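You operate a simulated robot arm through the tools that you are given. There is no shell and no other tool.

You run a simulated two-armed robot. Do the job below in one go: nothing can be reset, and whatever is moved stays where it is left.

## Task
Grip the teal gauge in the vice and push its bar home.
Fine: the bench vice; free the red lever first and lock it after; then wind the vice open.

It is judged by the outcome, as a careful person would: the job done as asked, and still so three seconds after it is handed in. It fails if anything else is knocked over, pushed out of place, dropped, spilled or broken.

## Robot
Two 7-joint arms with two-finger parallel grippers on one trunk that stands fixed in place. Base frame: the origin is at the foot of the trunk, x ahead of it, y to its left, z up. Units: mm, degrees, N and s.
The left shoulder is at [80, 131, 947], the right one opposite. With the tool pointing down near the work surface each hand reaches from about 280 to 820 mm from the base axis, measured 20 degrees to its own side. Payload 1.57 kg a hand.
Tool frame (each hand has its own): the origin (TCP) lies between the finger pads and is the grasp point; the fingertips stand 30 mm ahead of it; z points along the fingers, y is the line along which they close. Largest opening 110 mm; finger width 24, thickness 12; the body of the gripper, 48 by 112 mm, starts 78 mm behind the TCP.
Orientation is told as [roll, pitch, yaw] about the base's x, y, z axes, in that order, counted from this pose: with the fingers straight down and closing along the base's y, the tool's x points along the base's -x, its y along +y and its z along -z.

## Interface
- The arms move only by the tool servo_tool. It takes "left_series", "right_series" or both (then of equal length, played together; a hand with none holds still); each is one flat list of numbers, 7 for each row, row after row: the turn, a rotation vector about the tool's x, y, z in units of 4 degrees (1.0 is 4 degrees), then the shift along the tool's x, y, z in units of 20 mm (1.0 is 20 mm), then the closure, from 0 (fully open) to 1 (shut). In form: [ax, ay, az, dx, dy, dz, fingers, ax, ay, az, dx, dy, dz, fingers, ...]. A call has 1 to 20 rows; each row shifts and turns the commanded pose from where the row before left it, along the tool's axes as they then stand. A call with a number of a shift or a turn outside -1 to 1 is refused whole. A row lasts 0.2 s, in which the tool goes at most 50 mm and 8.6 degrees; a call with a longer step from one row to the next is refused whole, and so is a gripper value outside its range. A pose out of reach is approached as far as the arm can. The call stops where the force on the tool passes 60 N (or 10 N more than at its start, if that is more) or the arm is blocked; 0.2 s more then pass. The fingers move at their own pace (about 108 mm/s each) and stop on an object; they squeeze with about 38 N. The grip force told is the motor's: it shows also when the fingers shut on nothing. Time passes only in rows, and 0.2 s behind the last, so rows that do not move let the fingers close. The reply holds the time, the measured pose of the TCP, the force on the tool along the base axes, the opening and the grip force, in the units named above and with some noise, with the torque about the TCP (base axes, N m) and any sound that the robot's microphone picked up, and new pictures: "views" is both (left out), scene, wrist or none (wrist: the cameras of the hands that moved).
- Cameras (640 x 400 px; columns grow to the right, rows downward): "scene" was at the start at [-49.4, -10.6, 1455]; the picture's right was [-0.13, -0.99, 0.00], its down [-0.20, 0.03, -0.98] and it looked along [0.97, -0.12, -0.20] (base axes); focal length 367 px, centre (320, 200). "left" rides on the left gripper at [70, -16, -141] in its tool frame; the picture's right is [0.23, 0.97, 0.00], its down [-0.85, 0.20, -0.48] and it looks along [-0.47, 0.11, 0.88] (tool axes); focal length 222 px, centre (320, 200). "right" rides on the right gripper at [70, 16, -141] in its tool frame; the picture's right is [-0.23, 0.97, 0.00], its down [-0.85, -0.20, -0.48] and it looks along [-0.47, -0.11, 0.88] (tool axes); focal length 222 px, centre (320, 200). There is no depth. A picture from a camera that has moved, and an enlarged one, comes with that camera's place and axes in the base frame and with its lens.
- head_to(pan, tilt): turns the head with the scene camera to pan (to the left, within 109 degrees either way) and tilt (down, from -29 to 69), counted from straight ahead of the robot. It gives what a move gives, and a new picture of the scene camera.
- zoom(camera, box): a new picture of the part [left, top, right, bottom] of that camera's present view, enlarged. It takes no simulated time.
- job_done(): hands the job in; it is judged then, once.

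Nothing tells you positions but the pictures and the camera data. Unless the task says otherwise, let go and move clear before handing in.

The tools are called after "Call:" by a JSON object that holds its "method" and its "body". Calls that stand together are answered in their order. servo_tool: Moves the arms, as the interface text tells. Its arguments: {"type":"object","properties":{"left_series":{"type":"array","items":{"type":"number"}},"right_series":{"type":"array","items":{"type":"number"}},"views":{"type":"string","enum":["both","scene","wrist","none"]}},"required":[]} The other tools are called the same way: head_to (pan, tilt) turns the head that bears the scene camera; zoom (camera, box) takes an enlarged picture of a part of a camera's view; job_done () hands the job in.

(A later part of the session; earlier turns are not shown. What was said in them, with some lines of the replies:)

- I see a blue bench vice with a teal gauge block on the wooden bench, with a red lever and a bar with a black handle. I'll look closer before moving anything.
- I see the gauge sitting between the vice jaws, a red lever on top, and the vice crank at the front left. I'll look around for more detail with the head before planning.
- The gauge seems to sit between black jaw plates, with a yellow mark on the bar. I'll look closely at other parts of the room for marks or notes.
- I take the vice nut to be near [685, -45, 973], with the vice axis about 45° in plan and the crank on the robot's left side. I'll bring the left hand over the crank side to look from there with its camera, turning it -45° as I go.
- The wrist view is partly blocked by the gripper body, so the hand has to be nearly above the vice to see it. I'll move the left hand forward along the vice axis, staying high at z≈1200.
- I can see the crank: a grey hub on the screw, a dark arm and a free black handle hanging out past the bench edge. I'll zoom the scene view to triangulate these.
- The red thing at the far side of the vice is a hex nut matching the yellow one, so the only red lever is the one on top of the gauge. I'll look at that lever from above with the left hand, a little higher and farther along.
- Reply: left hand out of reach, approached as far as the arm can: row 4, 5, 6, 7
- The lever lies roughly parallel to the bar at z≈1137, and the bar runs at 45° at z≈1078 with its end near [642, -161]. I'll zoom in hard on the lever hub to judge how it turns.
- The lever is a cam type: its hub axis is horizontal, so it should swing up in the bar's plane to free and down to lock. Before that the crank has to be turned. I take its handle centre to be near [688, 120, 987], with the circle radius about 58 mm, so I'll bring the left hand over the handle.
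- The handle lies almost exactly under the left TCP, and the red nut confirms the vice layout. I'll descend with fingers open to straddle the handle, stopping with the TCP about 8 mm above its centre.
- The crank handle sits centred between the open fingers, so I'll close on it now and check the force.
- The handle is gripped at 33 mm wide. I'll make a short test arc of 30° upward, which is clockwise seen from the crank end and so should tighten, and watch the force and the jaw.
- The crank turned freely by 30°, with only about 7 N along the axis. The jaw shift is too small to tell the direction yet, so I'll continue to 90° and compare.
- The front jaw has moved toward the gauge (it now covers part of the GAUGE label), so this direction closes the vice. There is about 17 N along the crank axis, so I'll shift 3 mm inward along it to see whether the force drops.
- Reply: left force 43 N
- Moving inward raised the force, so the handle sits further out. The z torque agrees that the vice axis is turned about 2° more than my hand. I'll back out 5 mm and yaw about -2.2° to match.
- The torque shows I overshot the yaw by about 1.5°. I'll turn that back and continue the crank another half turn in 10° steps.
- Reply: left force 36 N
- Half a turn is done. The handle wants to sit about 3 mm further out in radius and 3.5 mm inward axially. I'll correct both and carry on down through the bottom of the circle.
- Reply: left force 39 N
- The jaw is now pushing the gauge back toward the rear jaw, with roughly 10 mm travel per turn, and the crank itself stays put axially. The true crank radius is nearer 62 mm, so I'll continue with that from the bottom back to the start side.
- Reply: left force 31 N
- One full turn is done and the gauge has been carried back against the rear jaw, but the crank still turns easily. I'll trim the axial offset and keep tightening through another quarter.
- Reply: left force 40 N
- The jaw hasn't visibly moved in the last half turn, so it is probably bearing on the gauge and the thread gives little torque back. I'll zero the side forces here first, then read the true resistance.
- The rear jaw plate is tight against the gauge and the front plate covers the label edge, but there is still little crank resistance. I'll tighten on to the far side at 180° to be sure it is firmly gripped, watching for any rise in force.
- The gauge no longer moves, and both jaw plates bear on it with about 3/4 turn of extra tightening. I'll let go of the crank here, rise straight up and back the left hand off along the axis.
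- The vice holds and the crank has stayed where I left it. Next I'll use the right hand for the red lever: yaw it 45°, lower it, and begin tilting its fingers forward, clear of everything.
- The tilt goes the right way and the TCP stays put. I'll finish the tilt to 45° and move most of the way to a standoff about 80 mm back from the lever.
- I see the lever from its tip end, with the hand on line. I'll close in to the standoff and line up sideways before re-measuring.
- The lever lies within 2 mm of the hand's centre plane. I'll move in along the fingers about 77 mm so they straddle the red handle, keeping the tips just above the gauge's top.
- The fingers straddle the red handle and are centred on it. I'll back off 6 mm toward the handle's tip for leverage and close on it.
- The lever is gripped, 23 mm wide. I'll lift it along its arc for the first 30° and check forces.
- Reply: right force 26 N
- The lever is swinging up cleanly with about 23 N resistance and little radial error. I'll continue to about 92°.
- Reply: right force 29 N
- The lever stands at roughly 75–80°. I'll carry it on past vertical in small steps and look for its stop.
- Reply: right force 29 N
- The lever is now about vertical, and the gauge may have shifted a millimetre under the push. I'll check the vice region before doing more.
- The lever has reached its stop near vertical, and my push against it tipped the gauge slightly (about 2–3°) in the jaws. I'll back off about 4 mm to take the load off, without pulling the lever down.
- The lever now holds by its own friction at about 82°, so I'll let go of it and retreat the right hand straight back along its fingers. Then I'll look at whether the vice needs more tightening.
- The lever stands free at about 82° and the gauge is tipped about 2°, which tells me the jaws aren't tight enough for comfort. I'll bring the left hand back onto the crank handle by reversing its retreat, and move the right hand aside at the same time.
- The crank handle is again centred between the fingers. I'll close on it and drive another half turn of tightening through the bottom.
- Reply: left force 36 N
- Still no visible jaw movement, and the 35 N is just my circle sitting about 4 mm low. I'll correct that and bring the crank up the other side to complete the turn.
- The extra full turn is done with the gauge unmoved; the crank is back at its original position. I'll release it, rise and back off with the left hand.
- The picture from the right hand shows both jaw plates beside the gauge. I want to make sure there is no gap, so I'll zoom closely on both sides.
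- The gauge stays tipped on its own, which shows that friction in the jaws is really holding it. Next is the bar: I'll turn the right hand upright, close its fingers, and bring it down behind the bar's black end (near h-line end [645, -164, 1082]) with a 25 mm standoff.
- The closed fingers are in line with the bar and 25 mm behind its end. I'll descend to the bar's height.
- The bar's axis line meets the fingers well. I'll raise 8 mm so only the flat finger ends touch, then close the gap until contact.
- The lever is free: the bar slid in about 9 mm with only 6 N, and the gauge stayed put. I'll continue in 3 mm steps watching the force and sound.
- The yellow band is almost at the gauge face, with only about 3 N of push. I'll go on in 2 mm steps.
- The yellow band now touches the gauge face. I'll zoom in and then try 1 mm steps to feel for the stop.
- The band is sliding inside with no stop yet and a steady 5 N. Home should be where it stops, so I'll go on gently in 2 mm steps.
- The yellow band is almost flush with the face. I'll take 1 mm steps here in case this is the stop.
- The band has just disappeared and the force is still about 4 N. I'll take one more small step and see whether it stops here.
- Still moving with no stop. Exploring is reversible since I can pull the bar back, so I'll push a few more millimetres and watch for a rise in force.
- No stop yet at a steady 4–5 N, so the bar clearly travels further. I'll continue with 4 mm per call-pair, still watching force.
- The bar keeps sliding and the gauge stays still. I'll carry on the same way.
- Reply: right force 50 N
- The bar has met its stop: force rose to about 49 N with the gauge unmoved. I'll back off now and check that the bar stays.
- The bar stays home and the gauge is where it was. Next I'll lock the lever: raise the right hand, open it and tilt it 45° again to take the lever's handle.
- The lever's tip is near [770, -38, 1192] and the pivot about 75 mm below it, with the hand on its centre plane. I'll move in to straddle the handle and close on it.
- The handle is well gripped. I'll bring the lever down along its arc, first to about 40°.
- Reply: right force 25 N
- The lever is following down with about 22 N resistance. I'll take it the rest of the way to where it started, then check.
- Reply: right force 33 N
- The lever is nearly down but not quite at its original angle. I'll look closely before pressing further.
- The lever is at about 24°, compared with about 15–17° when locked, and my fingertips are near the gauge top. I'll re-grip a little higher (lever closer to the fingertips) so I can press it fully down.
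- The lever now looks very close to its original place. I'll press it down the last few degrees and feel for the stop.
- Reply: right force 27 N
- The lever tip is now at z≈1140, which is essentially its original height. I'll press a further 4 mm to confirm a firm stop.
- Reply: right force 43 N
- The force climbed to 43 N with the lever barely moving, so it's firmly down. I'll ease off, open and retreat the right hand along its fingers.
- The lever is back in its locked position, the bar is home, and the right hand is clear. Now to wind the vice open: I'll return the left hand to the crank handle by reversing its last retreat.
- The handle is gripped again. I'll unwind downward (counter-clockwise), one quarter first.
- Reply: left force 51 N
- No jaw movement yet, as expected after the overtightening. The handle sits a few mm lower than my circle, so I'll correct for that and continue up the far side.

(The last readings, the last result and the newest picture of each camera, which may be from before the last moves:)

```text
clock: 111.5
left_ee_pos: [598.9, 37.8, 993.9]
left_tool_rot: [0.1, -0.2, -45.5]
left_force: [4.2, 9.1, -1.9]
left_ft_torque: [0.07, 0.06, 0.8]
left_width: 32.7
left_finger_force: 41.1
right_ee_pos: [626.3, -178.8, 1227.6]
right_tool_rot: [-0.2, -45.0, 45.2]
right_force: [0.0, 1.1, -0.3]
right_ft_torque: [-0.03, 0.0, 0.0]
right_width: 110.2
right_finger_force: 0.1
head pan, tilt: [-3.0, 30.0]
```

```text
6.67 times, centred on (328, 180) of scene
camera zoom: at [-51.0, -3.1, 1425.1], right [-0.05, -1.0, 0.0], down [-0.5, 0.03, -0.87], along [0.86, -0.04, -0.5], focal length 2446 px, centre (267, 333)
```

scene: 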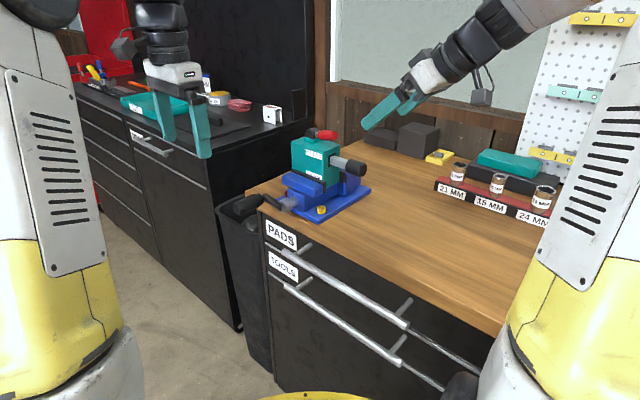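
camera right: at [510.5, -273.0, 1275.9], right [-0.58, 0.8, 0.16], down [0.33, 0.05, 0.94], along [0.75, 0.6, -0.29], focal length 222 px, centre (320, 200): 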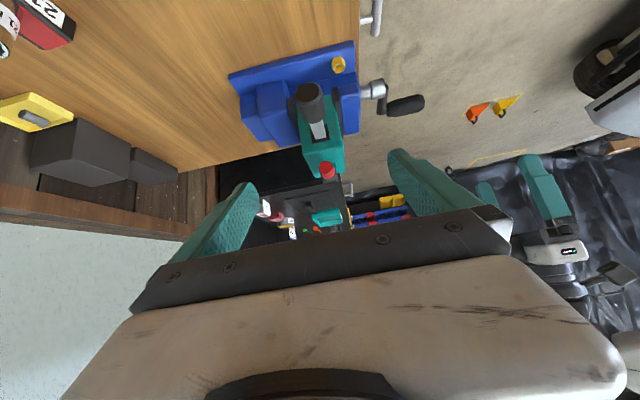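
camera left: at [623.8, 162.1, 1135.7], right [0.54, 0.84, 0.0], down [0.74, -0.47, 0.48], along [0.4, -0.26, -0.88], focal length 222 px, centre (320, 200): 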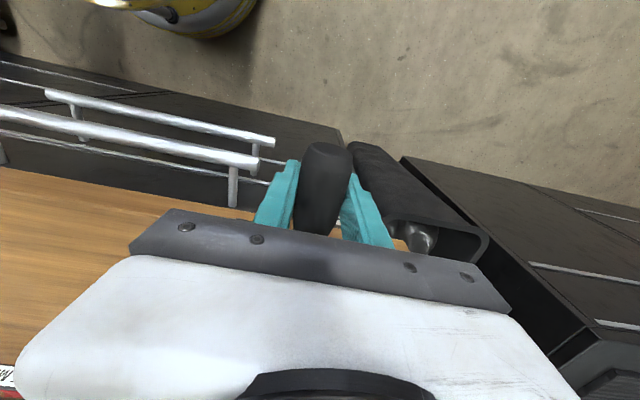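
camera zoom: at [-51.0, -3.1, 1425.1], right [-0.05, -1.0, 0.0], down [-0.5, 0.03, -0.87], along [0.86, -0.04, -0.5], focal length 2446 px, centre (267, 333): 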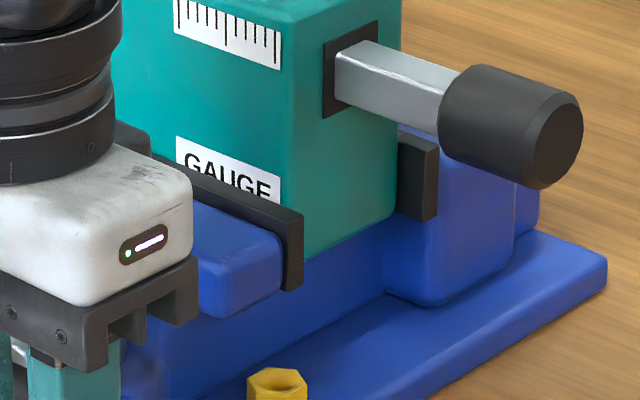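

The jaw has started backing off by about 2.5 mm and the gauge is settling. I'll continue the turn over the top.

Call:
{"method": "servo_tool", "body": {"left_series": [0, 0, 0, 0, 0.046, -0.534, 1, 0, 0, 0, 0, 0.139, -0.519, 1, 0, 0, 0, 0, 0.227, -0.487, 1, 0, 0, 0, 0, 0.308, -0.44, 1, 0, 0, 0, 0, 0.38, -0.38, 1, 0, 0, 0, 0, 0.44, -0.308, 1, 0, 0, 0, 0, 0.487, -0.227, 1, 0, 0, 0, 0, 0.519, -0.139, 1, 0, 0, 0, 0, 0.534, -0.046, 1, 0, 0, 0, 0, 0, 0, 1], "views": "none"}}

Call:
{"method": "zoom", "body": {"camera": "scene", "box": [280, 150, 376, 210]}}

```text
clock: 113.7
left_ee_pos: [639.5, 79.8, 1052.0]
left_tool_rot: [-0.2, 0.4, -45.6]
left_force: [-8.3, 7.6, -39.9]
left_ft_torque: [0.54, 0.54, 0.69]
left_width: 32.7
left_finger_force: 40.3
right_ee_pos: [626.0, -178.2, 1225.1]
right_tool_rot: [-0.1, -45.0, 45.2]
right_force: [0.4, -0.9, -0.4]
right_ft_torque: [-0.03, -0.03, -0.02]
right_width: 110.0
right_finger_force: 0.1
head pan, tilt: [-3.0, 30.0]
```

```text
6.67 times, centred on (328, 180) of scene
camera zoom: at [-50.7, -3.2, 1425.1], right [-0.05, -1.0, 0.0], down [-0.5, 0.03, -0.87], along [0.86, -0.05, -0.5], focal length 2446 px, centre (267, 333)
```

zoom: 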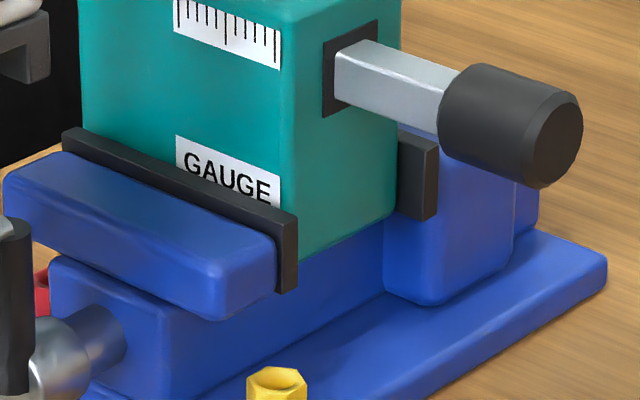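

The jaw has now backed off about 6 mm from the gauge. I'll correct the height and complete this turn.

Call:
{"method": "servo_tool", "body": {"left_series": [0, 0, 0, 0, 0, 0.2, 1, 0, 0, 0, 0, 0.534, 0.046, 1, 0, 0, 0, 0, 0.519, 0.139, 1, 0, 0, 0, 0, 0.487, 0.227, 1, 0, 0, 0, 0, 0.44, 0.308, 1, 0, 0, 0, 0, 0.38, 0.38, 1, 0, 0, 0, 0, 0.308, 0.44, 1, 0, 0, 0, 0, 0.227, 0.487, 1, 0, 0, 0, 0, 0.139, 0.519, 1, 0, 0, 0, 0, 0.046, 0.534, 1, 0, 0, 0, 0, 0, 0, 1], "views": "none"}}

Call:
{"method": "zoom", "body": {"camera": "scene", "box": [280, 150, 376, 210]}}

```text
clock: 116.1
left_ee_pos: [684.1, 123.4, 989.1]
left_tool_rot: [-0.1, 0.2, -45.7]
left_force: [-26.9, 13.5, 0.1]
left_ft_torque: [0.01, 0.05, 0.7]
left_width: 32.6
left_finger_force: 40.8
right_ee_pos: [626.1, -177.4, 1226.4]
right_tool_rot: [-0.2, -45.1, 45.2]
right_force: [1.2, -0.2, -1.1]
right_ft_torque: [-0.01, -0.03, 0.02]
right_width: 110.0
right_finger_force: 0.0
head pan, tilt: [-3.0, 30.0]
```

```text
6.67 times, centred on (328, 180) of scene
camera zoom: at [-52.6, -3.0, 1425.1], right [-0.05, -1.0, 0.0], down [-0.5, 0.03, -0.87], along [0.87, -0.05, -0.5], focal length 2446 px, centre (267, 333)
```

zoom: 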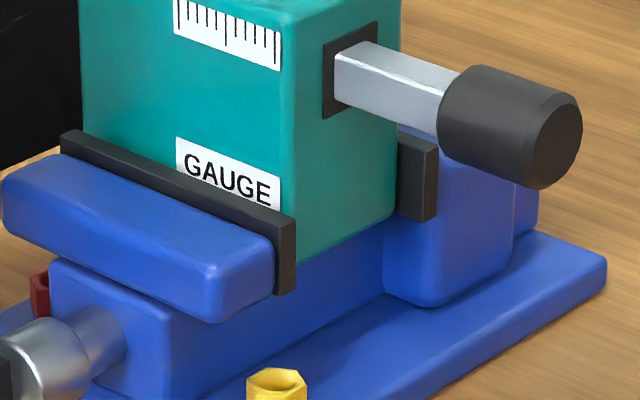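

The vice is back to about its starting opening. I'll take another turn to have it clearly open, trimming the axial offset first.

Call:
{"method": "servo_tool", "body": {"left_series": [0, 0, 0, 0.15, -0.04, 0, 1, 0, 0, 0, 0, -0.046, 0.51, 1, 0, 0, 0, 0, -0.138, 0.495, 1, 0, 0, 0, 0, -0.225, 0.465, 1, 0, 0, 0, 0, -0.305, 0.42, 1, 0, 0, 0, 0, -0.376, 0.362, 1, 0, 0, 0, 0, -0.436, 0.29, 1, 0, 0, 0, 0, -0.482, 0.215, 1, 0, 0, 0, 0, -0.514, 0.13, 1, 0, 0, 0, 0, -0.529, 0.044, 1, 0, 0, 0, 0, 0, 0, 1], "views": "none"}}

Call:
{"method": "servo_tool", "body": {"left_series": [0, 0, 0, 0, -0.534, -0.046, 1, 0, 0, 0, 0, -0.519, -0.14, 1, 0, 0, 0, 0, -0.487, -0.228, 1, 0, 0, 0, 0, -0.44, -0.31, 1, 0, 0, 0, 0, -0.38, -0.38, 1, 0, 0, 0, 0, -0.308, -0.44, 1, 0, 0, 0, 0, -0.227, -0.487, 1, 0, 0, 0, 0, -0.139, -0.519, 1, 0, 0, 0, 0, -0.046, -0.534, 1, 0, 0, 0, 0, 0, 0, 1], "views": "none"}}

Call:
{"method": "zoom", "body": {"camera": "scene", "box": [280, 150, 376, 210]}}

```text
clock: 118.5
left_ee_pos: [639.2, 78.1, 931.7]
left_tool_rot: [0.1, -0.1, -45.7]
left_force: [13.2, -9.5, 6.5]
left_ft_torque: [-0.21, -0.2, 0.97]
left_width: 32.5
left_finger_force: 40.3
right_ee_pos: [627.6, -178.6, 1226.2]
right_tool_rot: [-0.1, -45.0, 45.1]
right_force: [0.7, 0.7, 0.3]
right_ft_torque: [0.0, 0.01, 0.0]
right_width: 109.9
right_finger_force: 0.0
head pan, tilt: [-3.0, 30.0]
```

```text
clock: 120.7
left_ee_pos: [598.0, 38.6, 992.7]
left_tool_rot: [0.1, -0.5, -45.7]
left_force: [30.6, -16.2, -3.2]
left_ft_torque: [0.35, 0.32, 0.82]
left_width: 32.7
left_finger_force: 40.2
right_ee_pos: [627.8, -179.0, 1225.5]
right_tool_rot: [-0.1, -45.1, 45.2]
right_force: [0.1, 0.0, 0.2]
right_ft_torque: [-0.03, 0.0, -0.02]
right_width: 110.1
right_finger_force: 0.1
head pan, tilt: [-3.0, 30.0]
```

```text
6.67 times, centred on (328, 180) of scene
camera zoom: at [-49.9, -4.4, 1425.2], right [-0.05, -1.0, 0.0], down [-0.5, 0.03, -0.87], along [0.86, -0.04, -0.5], focal length 2446 px, centre (267, 333)
```

zoom: 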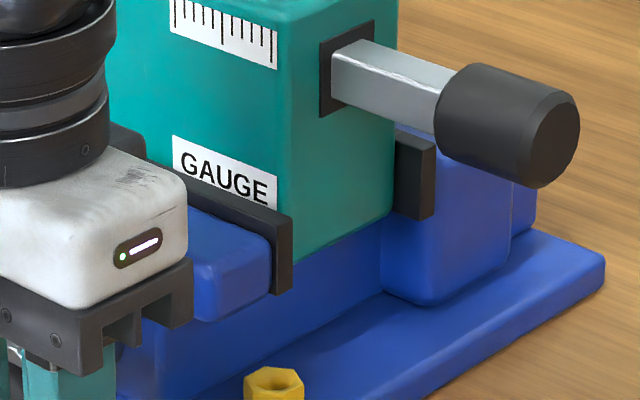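

The jaw is back exactly where it was at the start (its open limit), with a clear gap in front of the gauge. I'll finish this turn back to the crank's original angle and check that it doesn't change.

Call:
{"method": "servo_tool", "body": {"left_series": [0, 0, 0, -0.2, 0.05, 0, 1, 0, 0, 0, 0, 0.046, -0.52, 1, 0, 0, 0, 0, 0.139, -0.505, 1, 0, 0, 0, 0, 0.227, -0.474, 1, 0, 0, 0, 0, 0.308, -0.428, 1, 0, 0, 0, 0, 0.38, -0.37, 1, 0, 0, 0, 0, 0.44, -0.3, 1, 0, 0, 0, 0, 0.487, -0.22, 1, 0, 0, 0, 0, 0.519, -0.135, 1, 0, 0, 0, 0, 0.534, -0.045, 1, 0, 0, 0, 0, 0, 0, 1], "views": "none"}}

Call:
{"method": "servo_tool", "body": {"left_series": [0, 0, 0, 0.05, 0, 0.1, 1, 0, 0, 0, 0, 0.534, 0.046, 1, 0, 0, 0, 0, 0.519, 0.139, 1, 0, 0, 0, 0, 0.487, 0.227, 1, 0, 0, 0, 0, 0.44, 0.308, 1, 0, 0, 0, 0, 0.38, 0.38, 1, 0, 0, 0, 0, 0.308, 0.44, 1, 0, 0, 0, 0, 0.227, 0.487, 1, 0, 0, 0, 0, 0.139, 0.505, 1, 0, 0, 0, 0, 0.046, 0.5, 1, 0, 0, 0, 0, 0, 0, 1], "views": "none"}}

Call:
{"method": "zoom", "body": {"camera": "scene", "box": [280, 150, 376, 210]}}

Call:
{"method": "zoom", "body": {"camera": "scene", "box": [220, 115, 400, 228]}}

```text
clock: 123.1
left_ee_pos: [641.6, 82.5, 1052.1]
left_tool_rot: [0.0, 0.3, -45.6]
left_force: [-16.8, 10.8, -13.7]
left_ft_torque: [0.54, 0.55, 0.45]
left_width: 32.5
left_finger_force: 40.9
right_ee_pos: [626.7, -177.7, 1225.9]
right_tool_rot: [-0.2, -45.1, 45.2]
right_force: [-0.1, -0.7, -0.9]
right_ft_torque: [-0.03, -0.02, 0.0]
right_width: 109.9
right_finger_force: 0.1
head pan, tilt: [-3.0, 30.0]
```

```text
clock: 125.5
left_ee_pos: [683.8, 123.8, 990.2]
left_tool_rot: [-0.3, 0.4, -45.6]
left_force: [-40.6, 7.4, 0.3]
left_ft_torque: [-0.41, -0.3, 0.72]
left_width: 32.6
left_finger_force: 40.4
right_ee_pos: [623.8, -178.1, 1227.1]
right_tool_rot: [-0.2, -45.1, 45.2]
right_force: [0.1, -0.8, -0.7]
right_ft_torque: [-0.01, -0.03, 0.02]
right_width: 110.2
right_finger_force: 0.1
head pan, tilt: [-3.0, 30.0]
```

```text
6.67 times, centred on (328, 180) of scene
camera zoom: at [-53.4, -3.3, 1425.0], right [-0.05, -1.0, 0.0], down [-0.5, 0.03, -0.87], along [0.87, -0.05, -0.5], focal length 2446 px, centre (267, 333)
```

zoom: 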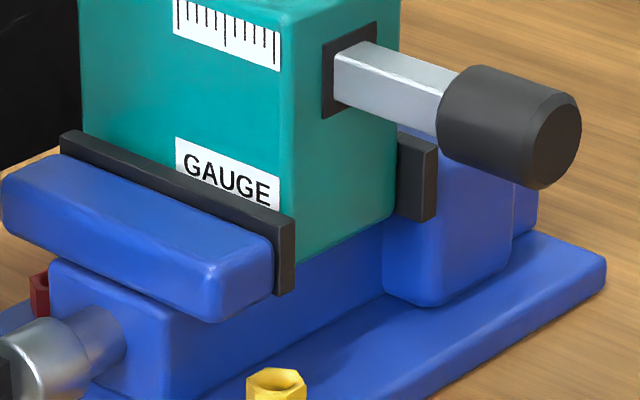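

```text
3.54 times, centred on (310, 172) of scene
camera zoom: at [-53.4, -3.3, 1425.0], right [-0.05, -1.0, 0.0], down [-0.5, 0.03, -0.87], along [0.87, -0.05, -0.5], focal length 1299 px, centre (355, 301)
```

zoom: 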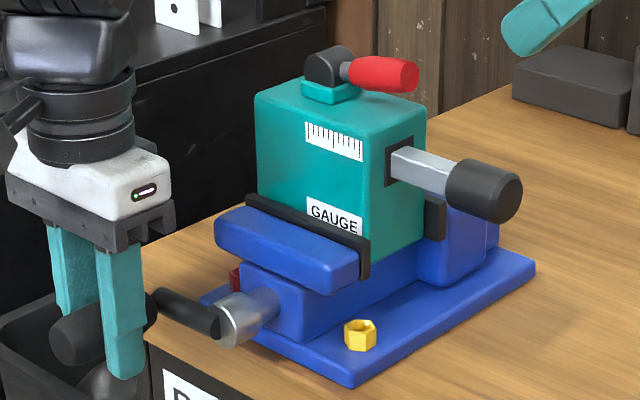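

The vice is fully open again, the gauge sits upright, the lever is down and the bar home. I'll ease the side load off the crank, release it, and move both hands clear.

Call:
{"method": "servo_tool", "body": {"left_series": [0, 0, 0, 0.2, -0.14, 0, 1, 0, 0, 0, 0, 0, 0, 1, 0, 0, 0, 0, 0, 0, 0.5, 0, 0, 0, 0, 0, 0, 0, 0, 0, 0, 0, 0, 0, 0, 0, 0, 0, 0, 0, -1, 0, 0, 0, 0, 0, 0, -1, 0, 0, 0, 0, 0, 0, -1, 0, 0, 0, 0, 0, 0, -1, 0, 0, 0, 0, 0, 0, -1, 0, 0, 0, 0, 0, 0, -1, 0, 0, 0, 0, 0, 0, -1, 0, 0, 0, 0, 0, 0, -1, 0, 0, 0, 0, 1, 0, 0, 0, 0, 0, 0, 1, 0, 0, 0, 0, 0, 0, 1, 0, 0, 0, 0, 0, 0, 1, 0, 0, 0, 0, 0, 0, 1, 0, 0, 0, 0, 0, 0, 1, 0, 0, 0], "right_series": [0, 0, 0, 0, 0, 0, 0, 0, 0, 0, 0, 0, 0, 0, 0, 0, 0, 0, 0, 0, 0, 0, 0, 0, 0, 0, 0, 0, 0, 0, 0, 0, 0, 0, 0, 0, 0, 0, 0.5, 0, -0.7, 0, 0, 0, 0, 0.5, 0, -0.7, 0, 0, 0, 0, 0.5, 0, -0.7, 0, 0, 0, 0, 0.5, 0, -0.7, 0, 0, 0, 0, 0.5, 0, -0.7, 0, 0, 0, 0, 0, 0, 0, 0, 0, 0, 0, 0, 0, 0, 0, 0, 0, 0, 0, 0, 0, 0, 0, 0, 0, 0, 0, 0, 0, 0, 0, 0, 0, 0, 0, 0, 0, 0, 0, 0, 0, 0, 0, 0, 0, 0, 0, 0, 0, 0, 0, 0, 0, 0, 0, 0, 0, 0, 0, 0, 0, 0, 0, 0], "views": "both"}}

Call:
{"method": "zoom", "body": {"camera": "scene", "box": [220, 115, 400, 228]}}

Call:
{"method": "zoom", "body": {"camera": "scene", "box": [280, 150, 376, 210]}}

Call:
{"method": "zoom", "body": {"camera": "scene", "box": [280, 90, 400, 165]}}

Call:
{"method": "zoom", "body": {"camera": "right", "box": [240, 40, 400, 200]}}

```text
clock: 129.5
left_ee_pos: [595.3, 212.1, 1148.6]
left_tool_rot: [0.0, 0.0, -45.6]
left_force: [-0.6, 0.1, 0.8]
left_ft_torque: [-0.02, 0.02, -0.02]
left_width: 110.0
left_finger_force: 0.0
right_ee_pos: [568.8, -238.7, 1241.5]
right_tool_rot: [-0.1, -45.0, 45.0]
right_force: [0.9, 0.7, 0.2]
right_ft_torque: [0.0, 0.01, 0.01]
right_width: 110.3
right_finger_force: 0.1
head pan, tilt: [-3.0, 30.0]
camera right: at [452.4, -334.0, 1290.9], right [-0.58, 0.8, 0.16], down [0.33, 0.05, 0.94], along [0.75, 0.6, -0.29], focal length 222 px, centre (320, 200)
camera left: at [535.6, 250.6, 1290.0], right [0.54, 0.84, 0.0], down [0.74, -0.47, 0.48], along [0.4, -0.26, -0.88], focal length 222 px, centre (320, 200)
```

scene: 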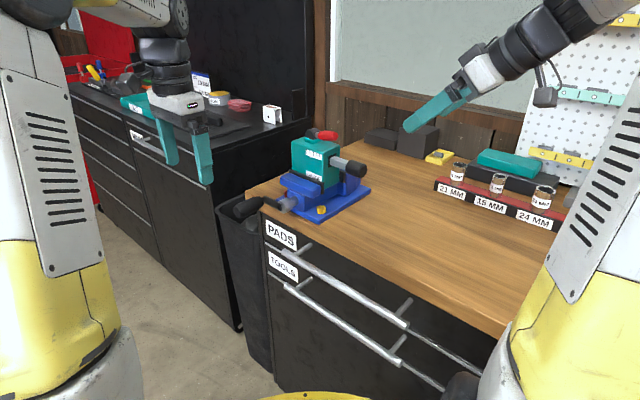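
right: 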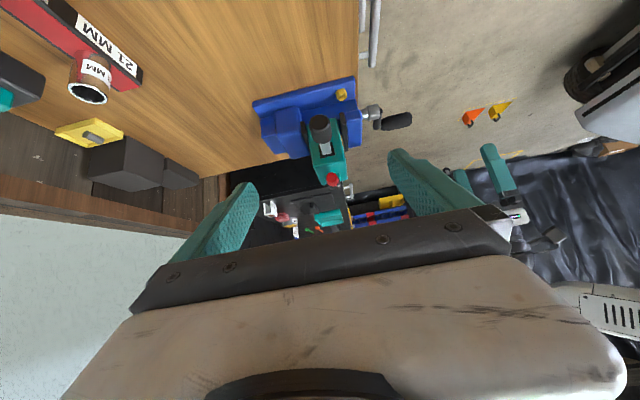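
left: 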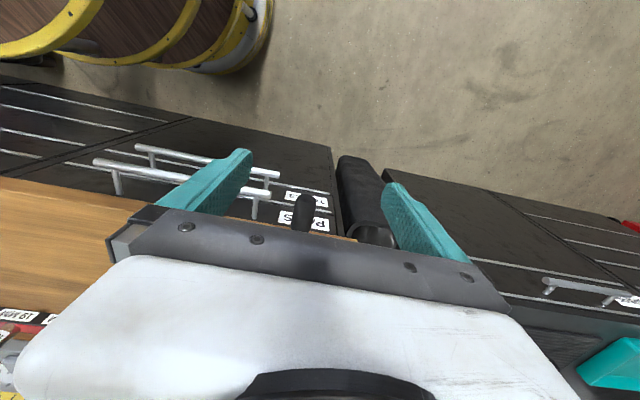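

```text
3.54 times, centred on (310, 172) of scene
camera zoom: at [-51.2, -3.7, 1425.1], right [-0.05, -1.0, 0.0], down [-0.5, 0.03, -0.87], along [0.86, -0.04, -0.5], focal length 1299 px, centre (355, 301)
```

zoom: 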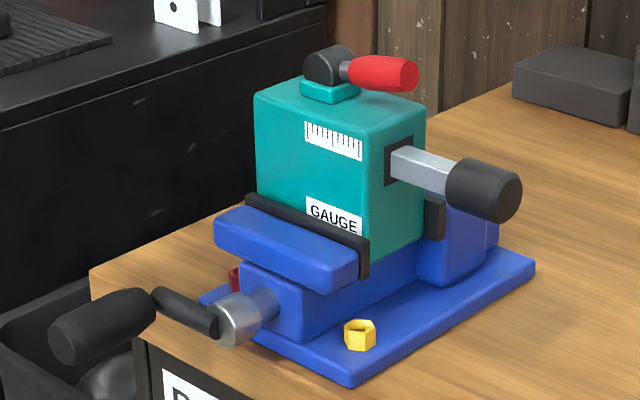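

```text
6.67 times, centred on (328, 180) of scene
camera zoom: at [-51.2, -3.7, 1425.1], right [-0.05, -1.0, 0.0], down [-0.5, 0.03, -0.87], along [0.86, -0.04, -0.5], focal length 2446 px, centre (267, 333)
```

zoom: 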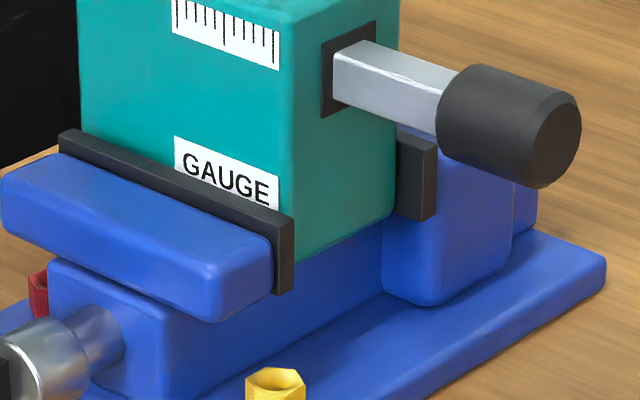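

```text
5.33 times, centred on (340, 128) of scene
camera zoom: at [-51.2, -3.7, 1425.1], right [-0.05, -1.0, 0.0], down [-0.5, 0.03, -0.87], along [0.86, -0.04, -0.5], focal length 1957 px, centre (213, 587)
```

zoom: 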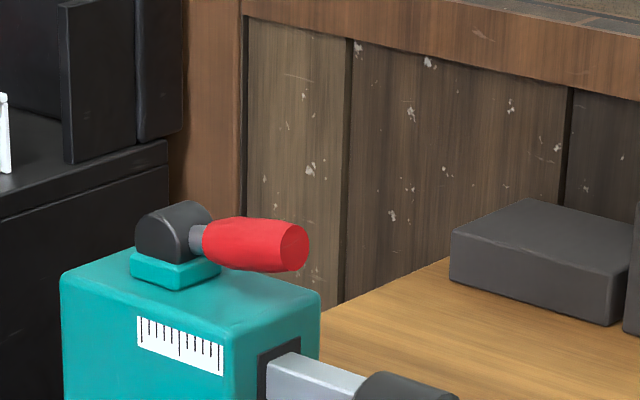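

```text
2.50 times, centred on (320, 120) of right
camera zoom: at [452.4, -334.0, 1290.9], right [-0.58, 0.8, 0.16], down [0.33, 0.05, 0.94], along [0.75, 0.6, -0.29], focal length 555 px, centre (320, 400)
```

zoom: 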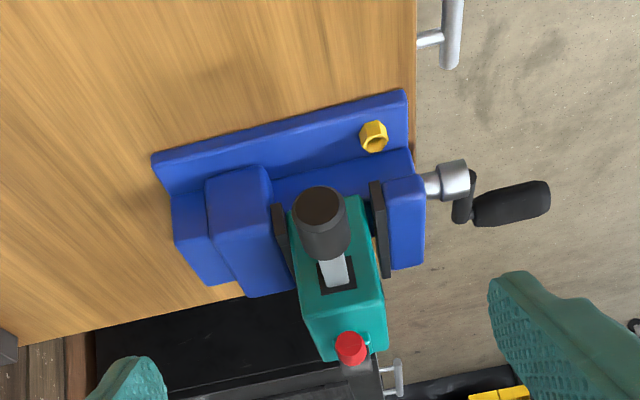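

The bar is home, the lever is locked, the vice is wound open to its limit with the gauge upright, and both hands are clear with nothing else disturbed. I'm handing in the job.

Call:
{"method": "job_done", "body": {}}

```text
The job is handed in.
```

The job is done and handed in: I gripped the teal gauge in the vice, pushed its bar home, locked the lever again and wound the vice back open. The result of the judging has not come back to me.

- **Vice:** I wound the crank until the jaws held the gauge, then gave it about an extra turn.
- **Lever and bar:** I swung the red lever up to free the bar and pushed it in until it met a hard stop (force rose to about 49 N). The bar stayed there when I backed off. I then pressed the lever back down until it stopped at its original position.
- **Slight tilt:** freeing the lever tipped the gauge about 2° in the jaws. It held there through the push and settled upright again when the vice opened.
- **Vice opening:** I wound it back out until the jaw stopped moving, which is the same opening it had at the start. There is a clear gap in front of the gauge.
- **Final state:** both hands are clear, and nothing else on the bench moved that I could see.
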